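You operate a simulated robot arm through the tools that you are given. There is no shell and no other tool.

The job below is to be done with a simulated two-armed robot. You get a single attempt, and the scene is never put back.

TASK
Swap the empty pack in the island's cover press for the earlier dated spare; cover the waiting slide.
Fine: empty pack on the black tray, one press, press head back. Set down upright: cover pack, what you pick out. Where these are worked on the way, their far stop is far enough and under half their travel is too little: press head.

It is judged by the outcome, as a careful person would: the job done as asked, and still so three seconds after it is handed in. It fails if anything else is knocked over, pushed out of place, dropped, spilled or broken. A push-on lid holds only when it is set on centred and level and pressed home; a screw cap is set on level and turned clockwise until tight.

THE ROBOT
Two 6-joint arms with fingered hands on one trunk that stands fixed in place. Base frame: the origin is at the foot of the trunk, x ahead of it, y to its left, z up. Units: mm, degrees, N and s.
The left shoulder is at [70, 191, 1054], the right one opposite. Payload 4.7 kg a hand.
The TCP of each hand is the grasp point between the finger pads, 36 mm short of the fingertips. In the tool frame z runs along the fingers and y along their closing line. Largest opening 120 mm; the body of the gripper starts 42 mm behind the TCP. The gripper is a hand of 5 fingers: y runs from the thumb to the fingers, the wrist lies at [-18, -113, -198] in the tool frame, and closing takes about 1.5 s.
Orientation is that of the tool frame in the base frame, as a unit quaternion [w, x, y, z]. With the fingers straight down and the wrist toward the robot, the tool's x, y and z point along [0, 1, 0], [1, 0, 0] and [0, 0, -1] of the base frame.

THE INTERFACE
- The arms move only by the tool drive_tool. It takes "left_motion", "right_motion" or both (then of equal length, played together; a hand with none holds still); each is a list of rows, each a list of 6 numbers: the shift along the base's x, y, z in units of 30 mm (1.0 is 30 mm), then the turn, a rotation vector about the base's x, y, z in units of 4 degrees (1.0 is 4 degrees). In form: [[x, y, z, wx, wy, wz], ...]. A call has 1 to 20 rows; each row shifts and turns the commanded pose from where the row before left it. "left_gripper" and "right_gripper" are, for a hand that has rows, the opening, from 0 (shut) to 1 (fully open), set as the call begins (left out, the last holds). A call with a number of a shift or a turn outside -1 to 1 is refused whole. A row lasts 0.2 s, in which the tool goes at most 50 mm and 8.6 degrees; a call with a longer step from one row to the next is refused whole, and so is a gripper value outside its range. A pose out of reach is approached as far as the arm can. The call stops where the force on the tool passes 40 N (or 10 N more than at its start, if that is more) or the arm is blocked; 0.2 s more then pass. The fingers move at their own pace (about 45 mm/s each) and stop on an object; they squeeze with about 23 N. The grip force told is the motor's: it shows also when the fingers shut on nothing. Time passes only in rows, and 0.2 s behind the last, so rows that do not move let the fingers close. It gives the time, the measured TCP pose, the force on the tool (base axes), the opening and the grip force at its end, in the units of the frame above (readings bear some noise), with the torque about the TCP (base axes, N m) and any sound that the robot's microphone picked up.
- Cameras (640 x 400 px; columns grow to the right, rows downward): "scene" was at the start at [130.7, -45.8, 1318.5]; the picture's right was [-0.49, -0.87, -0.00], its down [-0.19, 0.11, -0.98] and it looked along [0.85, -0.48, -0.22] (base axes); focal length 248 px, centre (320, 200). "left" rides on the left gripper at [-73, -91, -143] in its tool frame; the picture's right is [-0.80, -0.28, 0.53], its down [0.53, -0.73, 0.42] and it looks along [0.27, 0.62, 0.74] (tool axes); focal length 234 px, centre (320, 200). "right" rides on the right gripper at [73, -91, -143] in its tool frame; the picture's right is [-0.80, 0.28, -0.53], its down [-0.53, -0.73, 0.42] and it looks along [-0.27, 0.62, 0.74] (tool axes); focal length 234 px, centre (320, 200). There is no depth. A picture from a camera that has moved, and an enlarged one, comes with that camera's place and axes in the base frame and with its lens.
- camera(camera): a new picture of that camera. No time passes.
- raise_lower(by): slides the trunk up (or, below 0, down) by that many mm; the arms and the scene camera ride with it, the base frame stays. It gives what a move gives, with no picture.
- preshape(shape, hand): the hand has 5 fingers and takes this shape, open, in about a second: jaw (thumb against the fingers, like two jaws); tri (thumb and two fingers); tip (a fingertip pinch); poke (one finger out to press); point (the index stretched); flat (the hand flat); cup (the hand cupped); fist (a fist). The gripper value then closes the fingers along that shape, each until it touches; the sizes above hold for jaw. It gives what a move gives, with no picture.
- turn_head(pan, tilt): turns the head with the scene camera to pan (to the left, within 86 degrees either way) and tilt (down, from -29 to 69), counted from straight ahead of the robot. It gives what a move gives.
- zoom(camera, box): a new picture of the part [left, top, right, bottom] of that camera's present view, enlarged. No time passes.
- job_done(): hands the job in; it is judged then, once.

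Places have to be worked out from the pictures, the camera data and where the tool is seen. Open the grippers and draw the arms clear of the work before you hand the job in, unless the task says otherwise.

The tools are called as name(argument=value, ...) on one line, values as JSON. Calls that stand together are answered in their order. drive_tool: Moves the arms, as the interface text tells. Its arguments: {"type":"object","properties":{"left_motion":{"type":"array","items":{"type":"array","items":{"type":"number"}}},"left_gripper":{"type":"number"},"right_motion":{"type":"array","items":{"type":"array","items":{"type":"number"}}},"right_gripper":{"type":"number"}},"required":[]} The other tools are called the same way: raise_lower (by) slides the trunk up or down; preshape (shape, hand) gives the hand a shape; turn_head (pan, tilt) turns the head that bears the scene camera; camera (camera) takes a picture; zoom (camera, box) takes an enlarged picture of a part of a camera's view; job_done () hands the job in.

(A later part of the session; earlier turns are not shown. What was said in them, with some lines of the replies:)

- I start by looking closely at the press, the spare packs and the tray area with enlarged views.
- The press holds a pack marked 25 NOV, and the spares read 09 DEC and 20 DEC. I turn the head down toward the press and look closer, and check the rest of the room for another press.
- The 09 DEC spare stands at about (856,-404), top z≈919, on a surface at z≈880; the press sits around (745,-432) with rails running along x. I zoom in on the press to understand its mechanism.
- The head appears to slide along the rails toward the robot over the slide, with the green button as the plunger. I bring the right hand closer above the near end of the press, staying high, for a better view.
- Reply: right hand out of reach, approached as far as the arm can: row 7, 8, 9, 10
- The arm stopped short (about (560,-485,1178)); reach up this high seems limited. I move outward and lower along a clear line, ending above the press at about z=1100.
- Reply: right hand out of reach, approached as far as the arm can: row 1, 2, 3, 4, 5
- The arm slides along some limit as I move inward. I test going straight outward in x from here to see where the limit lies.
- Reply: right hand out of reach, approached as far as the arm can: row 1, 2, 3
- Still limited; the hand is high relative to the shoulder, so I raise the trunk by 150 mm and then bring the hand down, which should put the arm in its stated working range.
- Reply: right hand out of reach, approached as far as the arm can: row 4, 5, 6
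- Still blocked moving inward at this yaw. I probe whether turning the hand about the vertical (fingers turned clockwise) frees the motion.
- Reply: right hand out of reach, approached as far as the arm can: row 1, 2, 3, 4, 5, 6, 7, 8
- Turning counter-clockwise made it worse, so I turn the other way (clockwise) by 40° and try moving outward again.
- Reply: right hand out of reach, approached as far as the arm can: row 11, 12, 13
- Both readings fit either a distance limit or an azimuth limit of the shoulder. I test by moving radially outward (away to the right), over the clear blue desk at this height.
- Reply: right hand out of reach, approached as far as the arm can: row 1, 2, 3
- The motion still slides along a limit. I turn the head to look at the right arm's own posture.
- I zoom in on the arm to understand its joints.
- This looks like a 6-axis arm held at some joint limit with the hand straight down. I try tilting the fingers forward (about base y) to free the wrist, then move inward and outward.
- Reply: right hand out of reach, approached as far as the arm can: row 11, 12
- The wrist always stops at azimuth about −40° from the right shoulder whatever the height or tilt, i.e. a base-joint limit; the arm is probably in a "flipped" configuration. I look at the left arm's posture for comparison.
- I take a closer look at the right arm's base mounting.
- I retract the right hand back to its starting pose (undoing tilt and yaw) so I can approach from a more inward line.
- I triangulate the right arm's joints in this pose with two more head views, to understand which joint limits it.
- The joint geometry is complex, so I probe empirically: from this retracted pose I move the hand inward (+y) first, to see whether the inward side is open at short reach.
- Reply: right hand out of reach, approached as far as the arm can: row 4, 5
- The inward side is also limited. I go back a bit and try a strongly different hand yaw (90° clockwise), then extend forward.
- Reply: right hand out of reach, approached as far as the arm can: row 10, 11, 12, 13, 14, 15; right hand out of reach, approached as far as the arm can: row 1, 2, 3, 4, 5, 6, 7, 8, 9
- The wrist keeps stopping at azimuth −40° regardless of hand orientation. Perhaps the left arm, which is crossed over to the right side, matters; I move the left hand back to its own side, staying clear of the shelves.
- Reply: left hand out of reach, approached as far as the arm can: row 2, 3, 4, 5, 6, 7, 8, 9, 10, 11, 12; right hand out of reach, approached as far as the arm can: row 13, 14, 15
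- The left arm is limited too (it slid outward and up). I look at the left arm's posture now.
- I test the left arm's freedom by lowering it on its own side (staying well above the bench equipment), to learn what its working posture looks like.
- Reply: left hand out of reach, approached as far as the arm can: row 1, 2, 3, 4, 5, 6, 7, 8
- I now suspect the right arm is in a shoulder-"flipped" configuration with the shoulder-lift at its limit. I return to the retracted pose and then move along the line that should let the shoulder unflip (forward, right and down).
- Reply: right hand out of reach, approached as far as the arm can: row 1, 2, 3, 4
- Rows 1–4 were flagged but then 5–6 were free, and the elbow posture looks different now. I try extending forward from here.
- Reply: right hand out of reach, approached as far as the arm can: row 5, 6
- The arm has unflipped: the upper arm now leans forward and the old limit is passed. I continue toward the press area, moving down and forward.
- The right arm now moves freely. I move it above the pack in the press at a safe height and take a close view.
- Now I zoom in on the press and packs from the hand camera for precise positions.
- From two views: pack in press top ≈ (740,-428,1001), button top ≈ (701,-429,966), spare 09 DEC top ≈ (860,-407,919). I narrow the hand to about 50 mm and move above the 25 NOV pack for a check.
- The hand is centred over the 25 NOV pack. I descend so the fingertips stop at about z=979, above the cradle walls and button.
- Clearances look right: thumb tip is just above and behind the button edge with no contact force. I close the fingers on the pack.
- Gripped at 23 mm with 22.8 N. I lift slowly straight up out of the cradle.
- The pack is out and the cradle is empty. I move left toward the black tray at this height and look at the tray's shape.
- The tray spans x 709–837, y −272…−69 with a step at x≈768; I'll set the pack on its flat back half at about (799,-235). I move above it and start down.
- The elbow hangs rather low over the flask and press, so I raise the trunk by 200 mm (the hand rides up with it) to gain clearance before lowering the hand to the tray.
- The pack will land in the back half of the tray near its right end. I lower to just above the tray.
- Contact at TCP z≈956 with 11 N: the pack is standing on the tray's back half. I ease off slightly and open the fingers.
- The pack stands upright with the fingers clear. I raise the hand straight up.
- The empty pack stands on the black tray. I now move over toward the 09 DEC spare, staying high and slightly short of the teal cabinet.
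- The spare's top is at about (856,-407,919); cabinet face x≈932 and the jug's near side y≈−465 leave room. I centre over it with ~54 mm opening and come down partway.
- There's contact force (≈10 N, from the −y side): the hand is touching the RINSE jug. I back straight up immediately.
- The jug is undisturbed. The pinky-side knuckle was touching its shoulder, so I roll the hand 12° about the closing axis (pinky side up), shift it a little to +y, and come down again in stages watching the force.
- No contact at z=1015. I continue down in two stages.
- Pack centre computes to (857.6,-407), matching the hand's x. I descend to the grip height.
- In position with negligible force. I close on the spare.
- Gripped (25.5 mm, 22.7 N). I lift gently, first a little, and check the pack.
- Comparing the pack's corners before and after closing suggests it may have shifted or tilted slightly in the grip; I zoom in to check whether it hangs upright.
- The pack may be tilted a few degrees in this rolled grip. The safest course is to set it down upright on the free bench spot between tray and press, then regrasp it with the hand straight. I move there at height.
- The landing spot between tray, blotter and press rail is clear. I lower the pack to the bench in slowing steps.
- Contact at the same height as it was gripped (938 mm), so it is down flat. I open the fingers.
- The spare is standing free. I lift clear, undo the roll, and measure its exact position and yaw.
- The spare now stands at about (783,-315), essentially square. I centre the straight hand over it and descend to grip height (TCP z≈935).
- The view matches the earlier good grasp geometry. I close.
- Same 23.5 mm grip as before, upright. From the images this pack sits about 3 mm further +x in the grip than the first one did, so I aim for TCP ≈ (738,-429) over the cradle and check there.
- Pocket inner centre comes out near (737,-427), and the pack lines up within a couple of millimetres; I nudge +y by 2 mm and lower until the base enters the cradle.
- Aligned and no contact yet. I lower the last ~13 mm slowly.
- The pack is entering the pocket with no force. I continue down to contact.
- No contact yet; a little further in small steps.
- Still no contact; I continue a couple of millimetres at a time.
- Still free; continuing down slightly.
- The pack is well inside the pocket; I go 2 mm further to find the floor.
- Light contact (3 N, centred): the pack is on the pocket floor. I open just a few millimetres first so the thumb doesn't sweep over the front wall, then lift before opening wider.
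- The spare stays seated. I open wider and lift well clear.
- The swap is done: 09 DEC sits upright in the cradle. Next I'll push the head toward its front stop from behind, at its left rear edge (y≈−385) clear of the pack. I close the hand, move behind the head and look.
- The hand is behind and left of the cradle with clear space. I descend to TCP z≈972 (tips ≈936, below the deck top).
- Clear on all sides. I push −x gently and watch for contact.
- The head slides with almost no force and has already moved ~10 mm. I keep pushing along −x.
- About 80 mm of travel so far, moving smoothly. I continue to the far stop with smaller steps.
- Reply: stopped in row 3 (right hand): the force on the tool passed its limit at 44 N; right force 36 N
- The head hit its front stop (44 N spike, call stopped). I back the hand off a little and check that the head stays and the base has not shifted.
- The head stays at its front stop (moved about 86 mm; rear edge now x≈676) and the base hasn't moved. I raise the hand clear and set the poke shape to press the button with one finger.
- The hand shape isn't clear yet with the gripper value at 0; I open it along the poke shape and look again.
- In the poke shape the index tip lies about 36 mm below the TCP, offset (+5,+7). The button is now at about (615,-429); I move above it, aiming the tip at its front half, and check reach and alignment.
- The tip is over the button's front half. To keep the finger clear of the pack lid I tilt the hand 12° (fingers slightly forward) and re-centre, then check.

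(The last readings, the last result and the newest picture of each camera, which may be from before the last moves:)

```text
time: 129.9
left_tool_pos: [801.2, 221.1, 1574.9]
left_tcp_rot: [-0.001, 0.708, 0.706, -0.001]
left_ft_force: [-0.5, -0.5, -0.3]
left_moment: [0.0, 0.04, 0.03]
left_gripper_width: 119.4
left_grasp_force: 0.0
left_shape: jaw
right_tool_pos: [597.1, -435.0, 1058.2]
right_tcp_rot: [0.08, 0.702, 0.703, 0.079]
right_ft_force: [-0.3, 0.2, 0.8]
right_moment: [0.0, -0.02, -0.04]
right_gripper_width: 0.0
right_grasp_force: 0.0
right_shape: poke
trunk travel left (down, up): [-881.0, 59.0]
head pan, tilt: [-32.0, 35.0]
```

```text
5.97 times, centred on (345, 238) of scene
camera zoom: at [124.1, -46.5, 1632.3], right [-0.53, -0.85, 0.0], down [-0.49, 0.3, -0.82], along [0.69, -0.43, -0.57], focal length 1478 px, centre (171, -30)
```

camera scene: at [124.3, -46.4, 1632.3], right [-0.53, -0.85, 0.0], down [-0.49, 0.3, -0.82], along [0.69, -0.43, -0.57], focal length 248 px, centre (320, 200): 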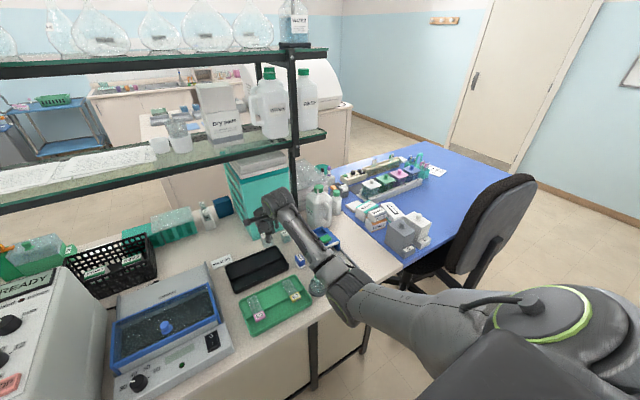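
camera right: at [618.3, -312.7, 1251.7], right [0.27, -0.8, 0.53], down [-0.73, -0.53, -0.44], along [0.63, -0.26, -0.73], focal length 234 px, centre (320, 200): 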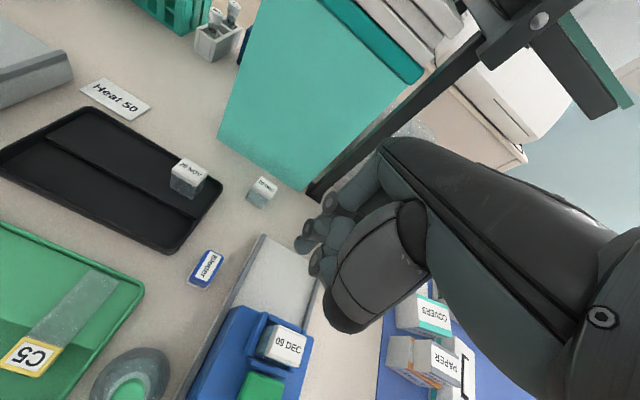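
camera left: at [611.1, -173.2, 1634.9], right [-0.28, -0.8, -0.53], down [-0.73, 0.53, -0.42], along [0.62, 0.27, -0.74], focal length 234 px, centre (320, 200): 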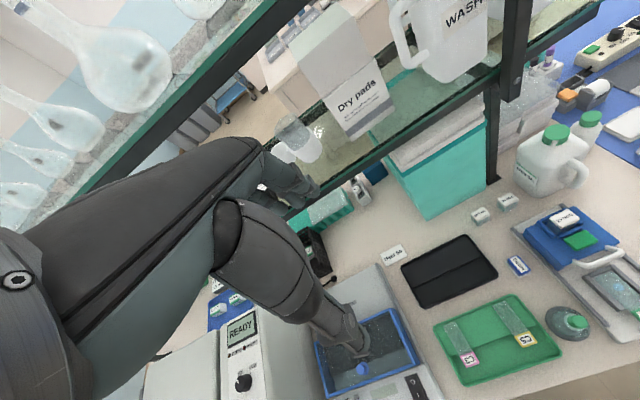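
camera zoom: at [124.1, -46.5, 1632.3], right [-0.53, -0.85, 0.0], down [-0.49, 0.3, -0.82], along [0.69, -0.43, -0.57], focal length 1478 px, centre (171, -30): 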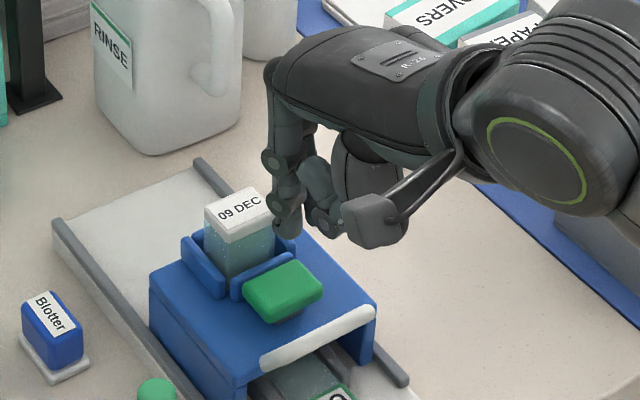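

The finger is over the button and clear of the pack. I descend to just above it.

drive_tool(right_motion=[[0, 0, -0.8, 0, 0, 0], [0, 0, -0.6, 0, 0, 0], [0, 0, -0.2, 0, 0, 0], [0, 0, 0, 0, 0, 0]])

zoom(camera="right", box=[220, 140, 400, 320])

zoom(camera="scene", box=[310, 215, 370, 260])

```text
time: 130.9
left_tool_pos: [801.0, 219.8, 1575.6]
left_tcp_rot: [0.0, 0.708, 0.706, 0.0]
left_ft_force: [-0.2, -0.6, -0.7]
left_moment: [-0.02, 0.0, 0.0]
left_gripper_width: 119.7
left_grasp_force: 0.0
left_shape: jaw
right_tool_pos: [597.3, -436.2, 1008.0]
right_tcp_rot: [0.079, 0.702, 0.703, 0.079]
right_ft_force: [0.7, -0.7, 4.3]
right_moment: [-0.04, -0.04, 0.02]
right_gripper_width: 0.0
right_grasp_force: 0.1
right_shape: poke
trunk travel left (down, up): [-881.0, 59.0]
head pan, tilt: [-32.0, 35.0]
```

```text
2.22 times, centred on (310, 230) of right
camera zoom: at [476.8, -364.5, 1128.4], right [0.16, -0.8, 0.57], down [-0.62, -0.53, -0.58], along [0.77, -0.26, -0.58], focal length 520 px, centre (342, 133)
```

zoom: 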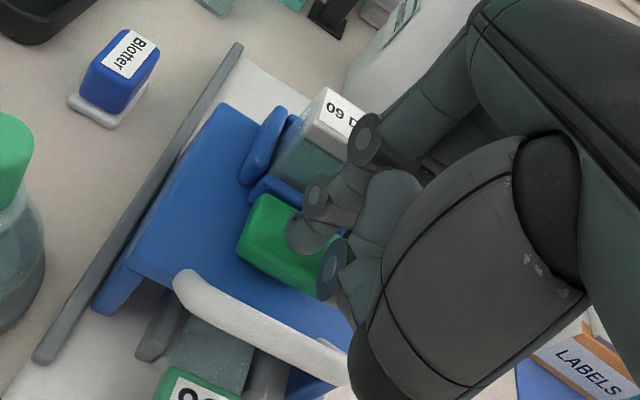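

```text
8.89 times, centred on (340, 238) of scene
camera zoom: at [124.1, -46.5, 1632.4], right [-0.53, -0.85, 0.0], down [-0.49, 0.3, -0.82], along [0.69, -0.43, -0.57], focal length 2200 px, centre (142, -133)
```

zoom: 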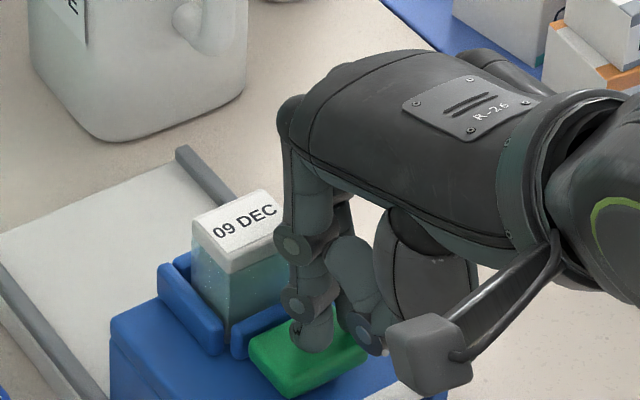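

The fingertip has touched the button (4 N). I press steadily down in one motion.

drive_tool(right_motion=[[0, 0, -0.1, 0, 0, 0], [0, 0, -0.1, 0, 0, 0], [0, 0, 0, 0, 0, 0]])

zoom(camera="scene", box=[310, 215, 370, 260])

```text
time: 131.7
left_tool_pos: [799.6, 221.7, 1574.8]
left_tcp_rot: [0.0, 0.708, 0.707, 0.001]
left_ft_force: [1.1, -0.5, 0.6]
left_moment: [0.03, 0.01, -0.02]
left_gripper_width: 119.4
left_grasp_force: 0.0
left_shape: jaw
right_tool_pos: [597.2, -435.8, 1004.0]
right_tcp_rot: [0.079, 0.702, 0.703, 0.08]
right_ft_force: [2.1, -1.3, 10.3]
right_moment: [-0.25, -0.14, 0.07]
right_gripper_width: 0.1
right_grasp_force: 0.2
right_shape: poke
trunk travel left (down, up): [-881.0, 59.0]
head pan, tilt: [-32.0, 35.0]
heard: click
```

```text
8.89 times, centred on (340, 238) of scene
camera zoom: at [123.3, -46.1, 1632.5], right [-0.53, -0.85, 0.0], down [-0.49, 0.3, -0.82], along [0.69, -0.43, -0.57], focal length 2200 px, centre (142, -133)
```

zoom: 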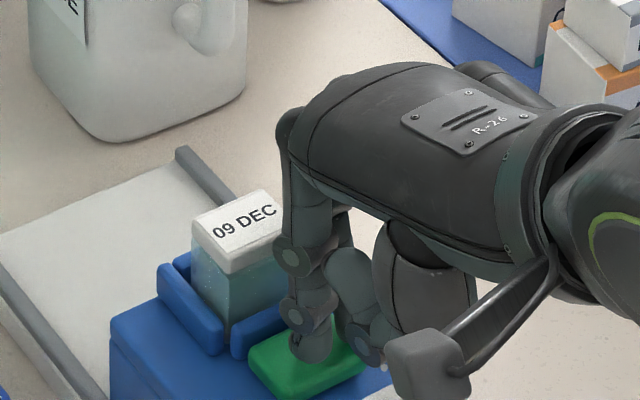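

A click was heard — the press is done once. I lift straight off the button.

drive_tool(right_motion=[[0, 0, 0.4, 0, 0, 0], [0, 0, 0.8, 0, 0, 0], [0, 0, 1, 0, 0, 0], [0, 0, 1, 0, 0, 0], [0, 0, 0, 0, 0, 0]])

zoom(camera="right", box=[180, 140, 420, 380])

zoom(camera="scene", box=[290, 205, 400, 287])

```text
time: 132.9
left_tool_pos: [801.5, 221.2, 1575.2]
left_tcp_rot: [0.0, 0.708, 0.706, 0.0]
left_ft_force: [-0.3, 0.4, 0.2]
left_moment: [0.02, -0.04, 0.03]
left_gripper_width: 119.9
left_grasp_force: 0.0
left_shape: jaw
right_tool_pos: [599.9, -434.9, 1098.5]
right_tcp_rot: [0.079, 0.702, 0.704, 0.08]
right_ft_force: [0.2, 0.6, -0.3]
right_moment: [-0.01, 0.01, 0.0]
right_gripper_width: 0.1
right_grasp_force: 0.2
right_shape: poke
trunk travel left (down, up): [-881.0, 59.0]
head pan, tilt: [-32.0, 35.0]
```

```text
1.67 times, centred on (300, 260) of right
camera zoom: at [477.6, -362.6, 1219.1], right [0.16, -0.8, 0.57], down [-0.62, -0.53, -0.58], along [0.77, -0.26, -0.58], focal length 390 px, centre (353, 100)
```

zoom: 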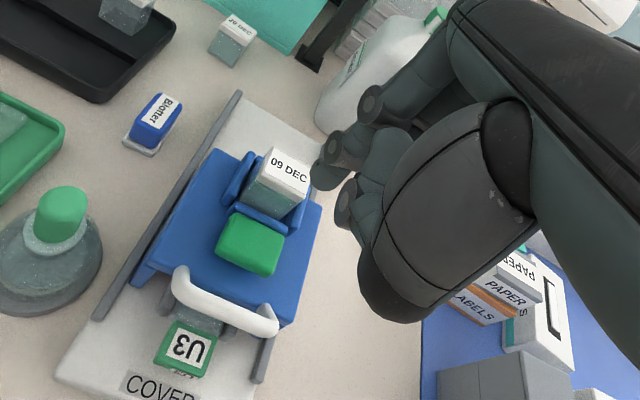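

```text
4.88 times, centred on (345, 246) of scene
camera zoom: at [124.2, -46.7, 1632.3], right [-0.53, -0.85, 0.0], down [-0.49, 0.3, -0.82], along [0.69, -0.43, -0.57], focal length 1208 px, centre (198, -24)
```

zoom: 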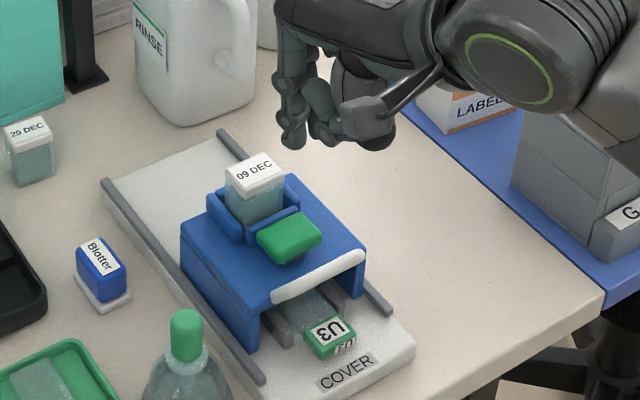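

Everything is still in place and the head is released. To return it I'll push +x on the handle from the front; first I take the tilt out and move forward of the handle at safe height to test reach.

drive_tool(right_motion=[[-0.4, 0, 0, 0, 1, 0], [-0.5, 0, 0, 0, 1, 0], [-0.5, 0, 0, 0, 1, 0], [-0.5, 0, 0, 0, 0, 0], [-0.4, 0, 0, 0, 0, 0], [0, 0, 0, 0, 0, 0]])

zoom(camera="right", box=[180, 140, 420, 380])

zoom(camera="scene", box=[290, 205, 430, 310])

```text
time: 134.3
left_tool_pos: [801.3, 221.6, 1573.8]
left_tcp_rot: [0.0, 0.708, 0.706, 0.001]
left_ft_force: [-0.1, 1.0, -0.6]
left_moment: [0.01, 0.03, 0.01]
left_gripper_width: 119.8
left_grasp_force: 0.0
left_shape: jaw
right_tool_pos: [529.3, -434.9, 1098.0]
right_tcp_rot: [0.005, 0.707, 0.707, 0.005]
right_ft_force: [-0.4, 0.2, -0.2]
right_moment: [-0.01, 0.0, -0.03]
right_gripper_width: 0.0
right_grasp_force: 0.0
right_shape: poke
trunk travel left (down, up): [-881.0, 59.0]
head pan, tilt: [-32.0, 35.0]
```

```text
1.67 times, centred on (300, 260) of right
camera zoom: at [435.9, -363.7, 1240.1], right [0.27, -0.8, 0.53], down [-0.73, -0.53, -0.44], along [0.63, -0.26, -0.73], focal length 390 px, centre (353, 100)
```

zoom: 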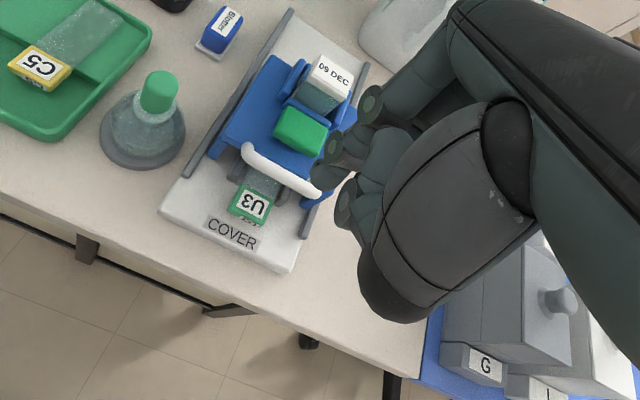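

```text
3.81 times, centred on (360, 258) of scene
camera zoom: at [124.9, -46.5, 1632.3], right [-0.53, -0.85, 0.0], down [-0.49, 0.3, -0.82], along [0.69, -0.43, -0.57], focal length 943 px, centre (168, -19)
```

zoom: 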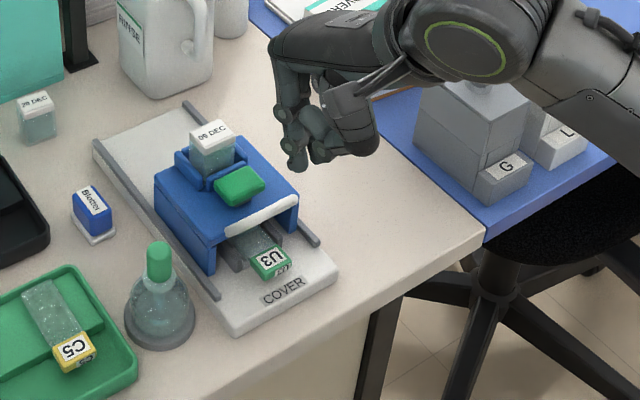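

Reach is fine here. The handle bar is at about (565,-426,972). I step back to x≈520, lower so the fingertip is just under bar height, well above the slide, and check.

drive_tool(right_motion=[[-0.3, 0.15, 0, 0, 0, 0], [0, 0, -1, 0, 0, 0], [0, 0, -1, 0, 0, 0], [0, 0, -1, 0, 0, 0], [0, 0, -0.5, 0, 0, 0], [0, 0, 0, 0, 0, 0]])

zoom(camera="right", box=[200, 140, 400, 340])

zoom(camera="scene", box=[320, 220, 420, 295])

```text
time: 135.7
left_tool_pos: [800.2, 222.1, 1574.9]
left_tcp_rot: [0.0, 0.708, 0.706, 0.0]
left_ft_force: [-0.3, -0.8, 0.4]
left_moment: [-0.02, -0.01, 0.0]
left_gripper_width: 119.8
left_grasp_force: 0.1
left_shape: jaw
right_tool_pos: [520.1, -431.7, 994.0]
right_tcp_rot: [0.004, 0.707, 0.708, 0.007]
right_ft_force: [-0.5, -0.3, -0.7]
right_moment: [0.01, 0.05, 0.0]
right_gripper_width: 0.2
right_grasp_force: 0.0
right_shape: poke
trunk travel left (down, up): [-881.0, 59.0]
head pan, tilt: [-32.0, 35.0]
```

```text
2.00 times, centred on (300, 240) of right
camera zoom: at [425.9, -360.8, 1136.2], right [0.27, -0.8, 0.53], down [-0.73, -0.53, -0.44], along [0.63, -0.26, -0.73], focal length 468 px, centre (360, 120)
```

zoom: 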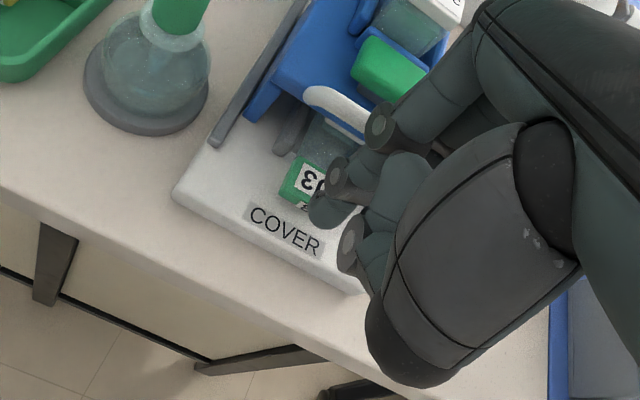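

```text
5.33 times, centred on (370, 258) of scene
camera zoom: at [124.3, -46.7, 1632.3], right [-0.53, -0.85, 0.0], down [-0.49, 0.3, -0.82], along [0.69, -0.43, -0.57], focal length 1320 px, centre (53, -107)
```

zoom: 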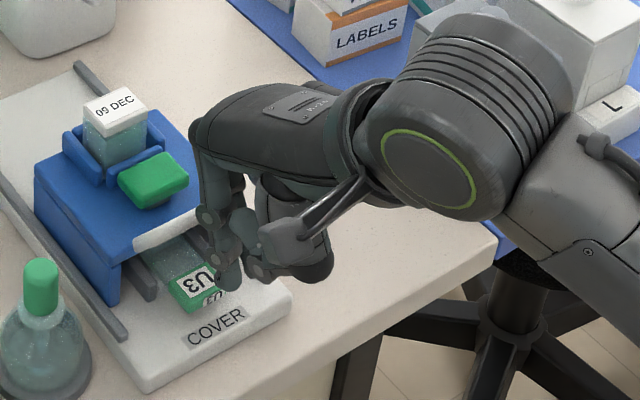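

The fingertip is in front of the handle with clear space below. I push +x gently.

drive_tool(right_motion=[[0.3, 0, 0, 0, 0, 0], [0.3, 0, 0, 0, 0, 0], [0.3, 0, 0, 0, 0, 0], [0.3, 0, 0, 0, 0, 0], [0, 0, 0, 0, 0, 0]])

zoom(camera="right", box=[200, 140, 400, 340])

zoom(camera="scene", box=[300, 210, 400, 285])

```text
time: 136.9
left_tool_pos: [800.0, 220.7, 1576.4]
left_tcp_rot: [0.0, 0.708, 0.706, 0.0]
left_ft_force: [0.8, 0.4, -0.2]
left_moment: [0.01, -0.02, 0.01]
left_gripper_width: 119.6
left_grasp_force: 0.0
left_shape: jaw
right_tool_pos: [555.9, -431.1, 993.6]
right_tcp_rot: [0.006, 0.706, 0.708, 0.006]
right_ft_force: [-0.7, 0.0, 1.0]
right_moment: [-0.02, -0.01, -0.01]
right_gripper_width: 0.0
right_grasp_force: 0.1
right_shape: poke
trunk travel left (down, up): [-881.0, 59.0]
head pan, tilt: [-32.0, 35.0]
```

```text
2.00 times, centred on (300, 240) of right
camera zoom: at [462.3, -360.0, 1136.5], right [0.27, -0.8, 0.53], down [-0.72, -0.53, -0.44], along [0.63, -0.27, -0.73], focal length 468 px, centre (360, 120)
```

zoom: 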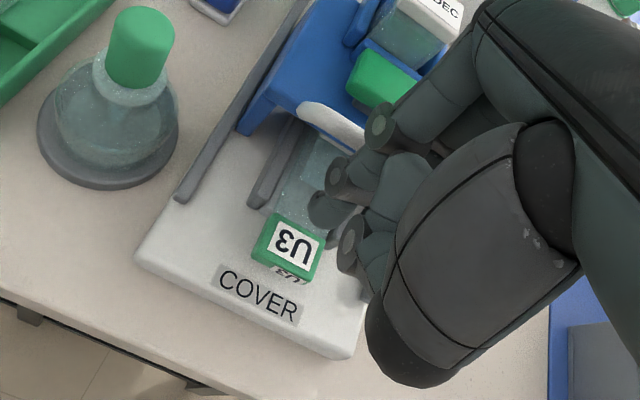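

```text
5.33 times, centred on (350, 248) of scene
camera zoom: at [123.7, -46.7, 1632.4], right [-0.53, -0.85, 0.0], down [-0.49, 0.3, -0.82], along [0.69, -0.43, -0.57], focal length 1320 px, centre (160, -53)
```

zoom: 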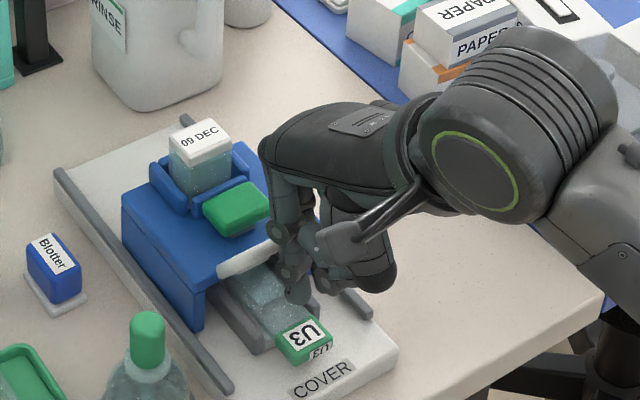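

The head is moving back (about 30 mm so far) with the slide coming into view. I continue pushing, slowing near the end.

drive_tool(right_motion=[[0.3, 0, 0, 0, 0, 0], [0.4, 0, 0, 0, 0, 0], [0.4, 0, 0, 0, 0, 0], [0.2, 0, 0, 0, 0, 0], [0, 0, 0, 0, 0, 0]])

zoom(camera="right", box=[200, 140, 400, 340])

zoom(camera="scene", box=[300, 210, 400, 285])

```text
time: 138.1
left_tool_pos: [800.1, 220.7, 1575.6]
left_tcp_rot: [0.0, 0.708, 0.706, -0.001]
left_ft_force: [-0.6, 0.1, -0.3]
left_moment: [-0.04, -0.01, 0.02]
left_gripper_width: 119.6
left_grasp_force: 0.0
left_shape: jaw
right_tool_pos: [594.9, -430.9, 994.2]
right_tcp_rot: [0.004, 0.706, 0.708, 0.007]
right_ft_force: [-1.4, 0.5, 1.5]
right_moment: [-0.03, -0.02, 0.0]
right_gripper_width: 0.0
right_grasp_force: 0.1
right_shape: poke
trunk travel left (down, up): [-881.0, 59.0]
head pan, tilt: [-32.0, 35.0]
```

```text
2.00 times, centred on (300, 240) of right
camera zoom: at [501.3, -358.9, 1136.0], right [0.27, -0.8, 0.53], down [-0.73, -0.53, -0.44], along [0.63, -0.26, -0.73], focal length 468 px, centre (360, 120)
```

zoom: 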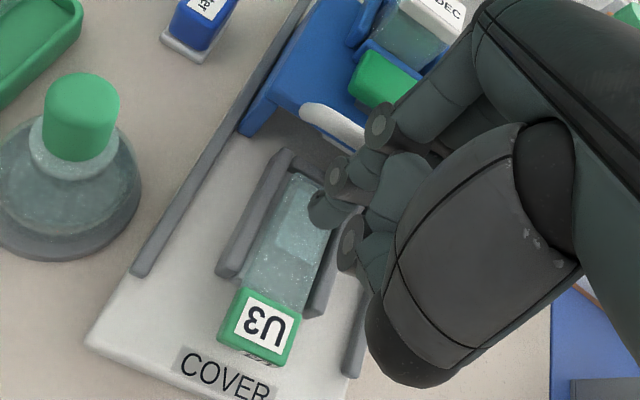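

```text
5.33 times, centred on (350, 248) of scene
camera zoom: at [123.8, -46.6, 1632.4], right [-0.53, -0.85, 0.0], down [-0.49, 0.3, -0.82], along [0.69, -0.43, -0.57], focal length 1320 px, centre (160, -53)
```

zoom: 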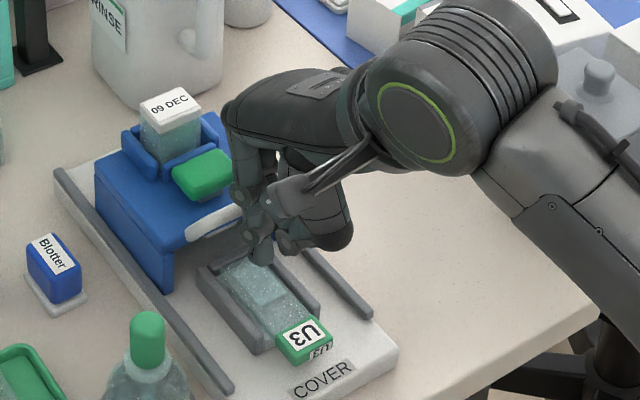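

The slide now carries a cover slip. I push the remaining ~18 mm in small steps to the home stop.

drive_tool(right_motion=[[0.15, 0, 0, 0, 0, 0], [0.15, 0, 0, 0, 0, 0], [0.1, 0, 0, 0, 0, 0], [0.1, 0, 0, 0, 0, 0], [0, 0, 0, 0, 0, 0]])

zoom(camera="scene", box=[300, 210, 400, 285])

```text
time: 139.3
left_tool_pos: [800.2, 221.5, 1575.0]
left_tcp_rot: [0.0, 0.708, 0.706, 0.0]
left_ft_force: [0.1, -0.1, -0.3]
left_moment: [-0.02, -0.02, 0.02]
left_gripper_width: 119.7
left_grasp_force: 0.1
left_shape: jaw
right_tool_pos: [610.4, -430.3, 994.7]
right_tcp_rot: [0.005, 0.706, 0.708, 0.006]
right_ft_force: [-1.0, -0.4, 0.3]
right_moment: [0.01, -0.02, -0.03]
right_gripper_width: 0.3
right_grasp_force: 0.1
right_shape: poke
trunk travel left (down, up): [-881.0, 59.0]
head pan, tilt: [-32.0, 35.0]
```

```text
5.33 times, centred on (350, 248) of scene
camera zoom: at [123.9, -46.5, 1632.3], right [-0.53, -0.85, 0.0], down [-0.49, 0.3, -0.82], along [0.69, -0.43, -0.57], focal length 1320 px, centre (160, -53)
```

zoom: 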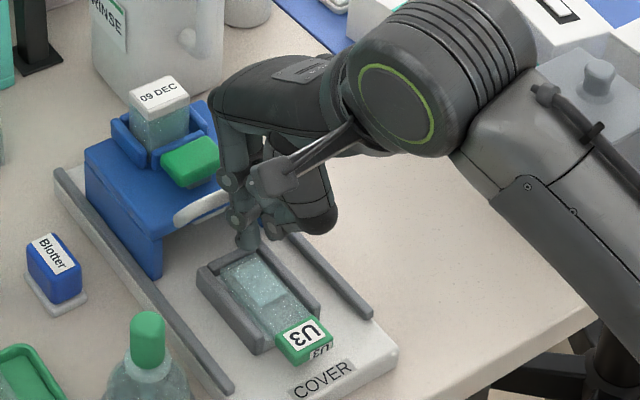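

By comparison with the home picture about 15 mm remain. I continue in small steps until it meets the stop.

drive_tool(right_motion=[[0.15, 0, 0, 0, 0, 0], [0.12, 0, 0, 0, 0, 0], [0.1, 0, 0, 0, 0, 0], [0, 0, 0, 0, 0, 0]])

zoom(camera="scene", box=[280, 190, 400, 280])

```text
time: 140.3
left_tool_pos: [800.3, 221.0, 1575.4]
left_tcp_rot: [0.0, 0.708, 0.706, 0.0]
left_ft_force: [-0.4, -0.4, 0.4]
left_moment: [0.04, -0.01, 0.0]
left_gripper_width: 119.6
left_grasp_force: 0.0
left_shape: jaw
right_tool_pos: [620.2, -430.5, 994.9]
right_tcp_rot: [0.005, 0.707, 0.707, 0.005]
right_ft_force: [-3.3, 0.0, 1.7]
right_moment: [-0.03, 0.0, -0.08]
right_gripper_width: 0.1
right_grasp_force: 0.2
right_shape: poke
trunk travel left (down, up): [-881.0, 59.0]
head pan, tilt: [-32.0, 35.0]
```

```text
4.44 times, centred on (340, 235) of scene
camera zoom: at [123.6, -46.5, 1632.4], right [-0.53, -0.85, 0.0], down [-0.49, 0.3, -0.82], along [0.69, -0.43, -0.57], focal length 1100 px, centre (231, 44)
```

zoom: 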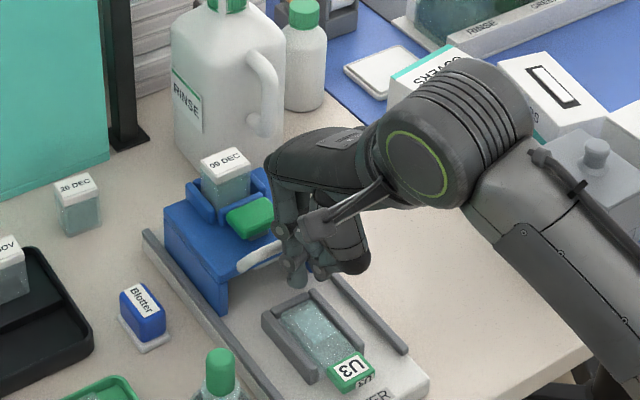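

It now matches the home picture and the force is starting to rise (3 N). I push another couple of millimetres to be sure it's against the stop.

drive_tool(right_motion=[[0.06, 0, 0, 0, 0, 0], [0.06, 0, 0, 0, 0, 0], [0, 0, 0, 0, 0, 0]])

zoom(camera="scene", box=[280, 190, 400, 280])

```text
time: 141.1
left_tool_pos: [799.7, 221.0, 1576.0]
left_tcp_rot: [0.001, 0.708, 0.706, 0.001]
left_ft_force: [-0.1, 0.4, 0.7]
left_moment: [-0.02, -0.01, -0.03]
left_gripper_width: 119.8
left_grasp_force: 0.0
left_shape: jaw
right_tool_pos: [623.0, -430.4, 994.4]
right_tcp_rot: [0.005, 0.707, 0.708, 0.005]
right_ft_force: [-7.8, -0.2, 2.7]
right_moment: [0.01, 0.04, -0.02]
right_gripper_width: 0.0
right_grasp_force: 0.1
right_shape: poke
trunk travel left (down, up): [-881.0, 59.0]
head pan, tilt: [-32.0, 35.0]
```

```text
4.44 times, centred on (340, 235) of scene
camera zoom: at [122.6, -46.4, 1632.5], right [-0.53, -0.85, 0.0], down [-0.49, 0.3, -0.82], along [0.7, -0.43, -0.57], focal length 1100 px, centre (231, 44)
```

zoom: 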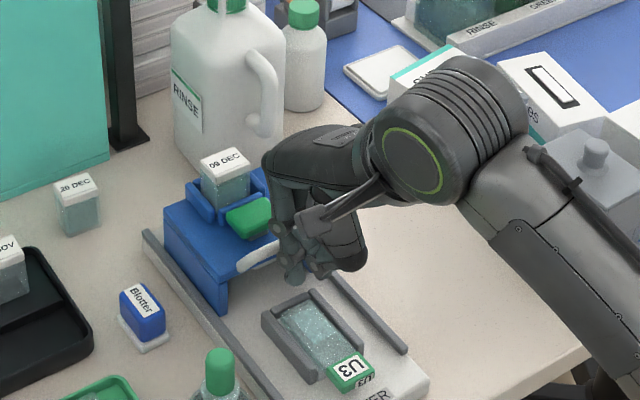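

The head is firmly home (8 N against the stop). I back the finger off −x, then lift clear.

drive_tool(right_motion=[[-0.3, 0, 0, 0, 0, 0], [-0.6, 0, 0, 0, 0, 0], [-0.4, 0, 0.3, 0, 0, 0], [0, 0, 1, 0, 0, 0], [0, 0, 1, 0, 0, 0], [0, 0, 1, 0, 0, 0], [0, 0, 1, 0, 0, 0], [0, 0, 0, 0, 0, 0]])

zoom(camera="right", box=[160, 120, 400, 360])

zoom(camera="scene", box=[280, 190, 400, 280])

```text
time: 142.9
left_tool_pos: [801.6, 221.0, 1574.7]
left_tcp_rot: [0.001, 0.707, 0.707, 0.0]
left_ft_force: [-0.2, 0.1, 0.2]
left_moment: [0.02, 0.05, -0.03]
left_gripper_width: 119.7
left_grasp_force: 0.1
left_shape: jaw
right_tool_pos: [586.4, -429.3, 1122.5]
right_tcp_rot: [0.005, 0.706, 0.708, 0.006]
right_ft_force: [-0.5, 0.6, 0.0]
right_moment: [0.0, 0.02, 0.03]
right_gripper_width: 0.0
right_grasp_force: 0.1
right_shape: poke
trunk travel left (down, up): [-881.0, 59.0]
head pan, tilt: [-32.0, 35.0]
```

```text
1.67 times, centred on (280, 240) of right
camera zoom: at [493.1, -358.0, 1265.3], right [0.27, -0.8, 0.53], down [-0.73, -0.53, -0.44], along [0.63, -0.26, -0.73], focal length 390 px, centre (387, 133)
```

zoom: 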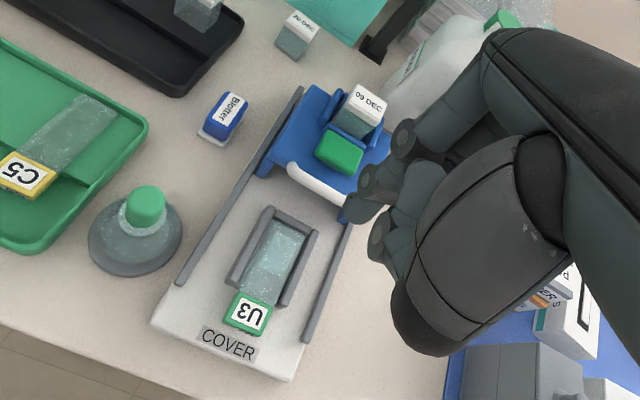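

```text
4.44 times, centred on (340, 235) of scene
camera zoom: at [124.2, -46.7, 1632.3], right [-0.53, -0.85, 0.0], down [-0.49, 0.3, -0.82], along [0.69, -0.43, -0.57], focal length 1100 px, centre (231, 44)
```

zoom: 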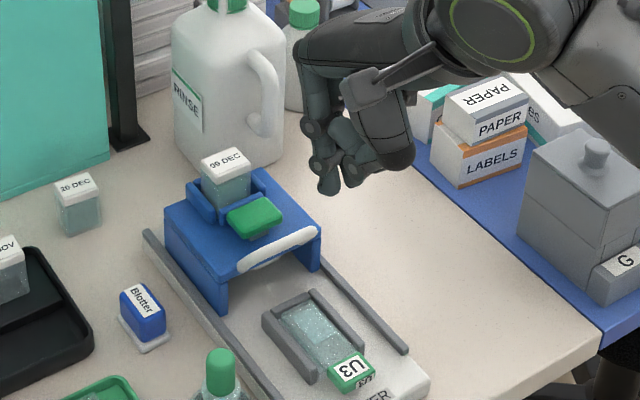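

Head is home and nothing else has moved. I zoom in on the slide to confirm the cover slip, and on the rest of the bench.

zoom(camera="right", box=[230, 190, 310, 270])

zoom(camera="scene", box=[200, 190, 340, 300])

```text
5.00 times, centred on (270, 230) of right
camera zoom: at [493.1, -358.0, 1265.3], right [0.27, -0.8, 0.53], down [-0.73, -0.53, -0.44], along [0.63, -0.26, -0.73], focal length 1171 px, centre (570, 50)
```

zoom: 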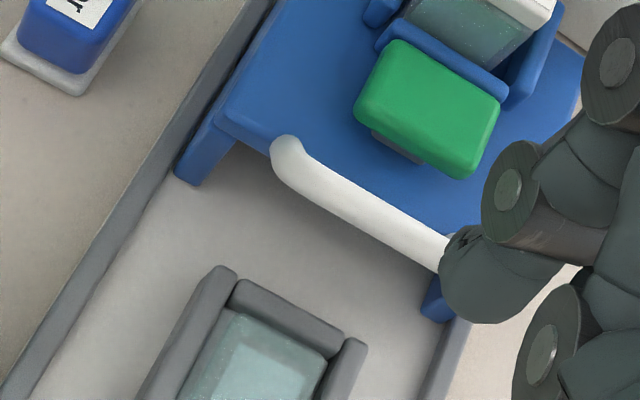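

```text
3.64 times, centred on (270, 245) of scene
camera zoom: at [124.2, -46.7, 1632.3], right [-0.53, -0.85, 0.0], down [-0.49, 0.3, -0.82], along [0.69, -0.43, -0.57], focal length 900 px, centre (502, 36)
```

zoom: 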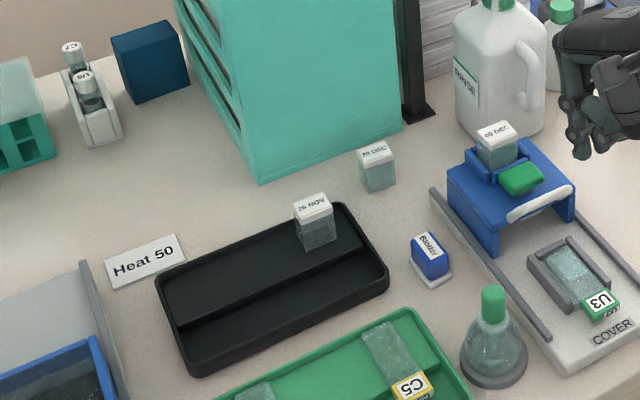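

The slide is covered, the 25 NOV pack stands on the black tray, 09 DEC is in the press, and the head is home with the button up. I draw the right hand up and away to the side, then open it.

drive_tool(right_motion=[[0, 0, 1, 0, 0, 0], [0, 0, 1, 0, 0, 0], [0, 0, 1, 0, 0, 0], [-0.2, -0.8, 0.5, 0, 0, 0], [-0.2, -0.8, 0.5, 0, 0, 0], [-0.2, -0.8, 0.2, 0, 0, 0], [-0.2, -0.8, 0, 0, 0, 0], [0, 0, 0, 0, 0, 0]])

preshape(hand="right", shape="jaw")

drive_tool(right_motion=[[0, 0, 0, 0, 0, 0], [0, 0, 0, 0, 0, 0], [0, 0, 0, 0, 0, 0], [0, 0, 0, 0, 0, 0], [0, 0, 0, 0, 0, 0]], right_gripper=1)

camera(camera="scene")

zoom(camera="scene", box=[220, 190, 400, 310])

```text
time: 144.7
left_tool_pos: [801.7, 220.5, 1574.4]
left_tcp_rot: [0.0, 0.708, 0.707, 0.0]
left_ft_force: [0.1, 0.4, 0.2]
left_moment: [-0.02, 0.01, 0.0]
left_gripper_width: 119.6
left_grasp_force: 0.0
left_shape: jaw
right_tool_pos: [563.2, -526.3, 1249.4]
right_tcp_rot: [0.005, 0.706, 0.708, 0.006]
right_ft_force: [0.4, 0.0, 0.6]
right_moment: [0.0, -0.02, -0.01]
right_gripper_width: 0.1
right_grasp_force: 0.0
right_shape: poke
trunk travel left (down, up): [-881.0, 59.0]
head pan, tilt: [-32.0, 35.0]
```

```text
time: 145.6
left_tool_pos: [801.5, 220.9, 1575.3]
left_tcp_rot: [0.0, 0.707, 0.707, 0.0]
left_ft_force: [0.3, -0.2, 0.2]
left_moment: [0.0, -0.02, 0.05]
left_gripper_width: 119.7
left_grasp_force: 0.0
left_shape: jaw
right_tool_pos: [562.1, -526.9, 1247.8]
right_tcp_rot: [0.005, 0.707, 0.707, 0.006]
right_ft_force: [0.1, -0.1, -1.1]
right_moment: [0.0, -0.03, -0.01]
right_gripper_width: 119.8
right_grasp_force: 0.0
right_shape: jaw
trunk travel left (down, up): [-881.0, 59.0]
head pan, tilt: [-32.0, 35.0]
```

```text
time: 146.8
left_tool_pos: [802.2, 220.4, 1575.1]
left_tcp_rot: [0.0, 0.708, 0.706, 0.001]
left_ft_force: [0.3, 0.4, 0.5]
left_moment: [0.07, 0.03, 0.03]
left_gripper_width: 119.5
left_grasp_force: 0.0
left_shape: jaw
right_tool_pos: [562.0, -526.6, 1249.2]
right_tcp_rot: [0.005, 0.706, 0.708, 0.006]
right_ft_force: [-0.7, 0.6, -1.0]
right_moment: [0.01, 0.01, 0.0]
right_gripper_width: 119.9
right_grasp_force: 0.0
right_shape: jaw
trunk travel left (down, up): [-881.0, 59.0]
head pan, tilt: [-32.0, 35.0]
```

```text
taken
camera scene: at [124.3, -46.7, 1632.3], right [-0.53, -0.85, 0.0], down [-0.49, 0.3, -0.82], along [0.69, -0.43, -0.57], focal length 248 px, centre (320, 200)
```

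scene: 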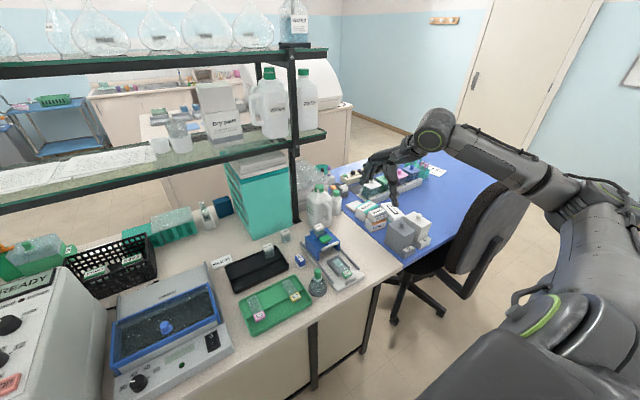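

```text
3.33 times, centred on (310, 250) of scene
camera zoom: at [124.3, -46.7, 1632.3], right [-0.53, -0.85, 0.0], down [-0.49, 0.3, -0.82], along [0.69, -0.43, -0.57], focal length 825 px, centre (353, 33)
```

zoom: 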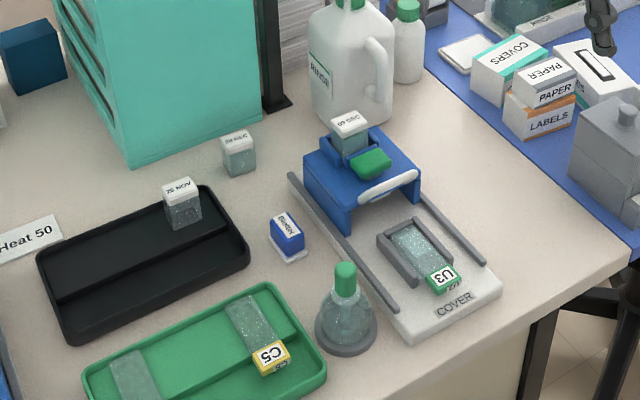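

Final check: the empty 25 NOV pack stands on the black tray and the 09 DEC pack sits upright in the press. The head is back home, the slide is covered, nothing is disturbed, and both hands are open and clear. I hand the job in.

job_done()

```text
The job is handed in.
```

The job is handed in: the press now holds the 09 DEC pack and the waiting slide, U3, has a cover slip on it. I have no result from the judging yet.

- **Empty pack:** the 25 NOV pack stands upright on the black tray.
- **Spare:** I took 09 DEC as the earlier of the two spares (the other is 20 DEC). It sits upright in the press cradle. I set it down upright on the bench once on the way to get a straighter grip.
- **Press:** I slid the head to its front stop and pressed the button once, with one click heard. I then pushed the head back against its home stop.
- **Contact with the jug:** while reaching for the spare, the hand brushed the RINSE jug with about 10 N. The jug stayed upright and did not appear to have moved in the pictures.

Both hands are open and clear of the work, and nothing else looks disturbed in the final pictures.
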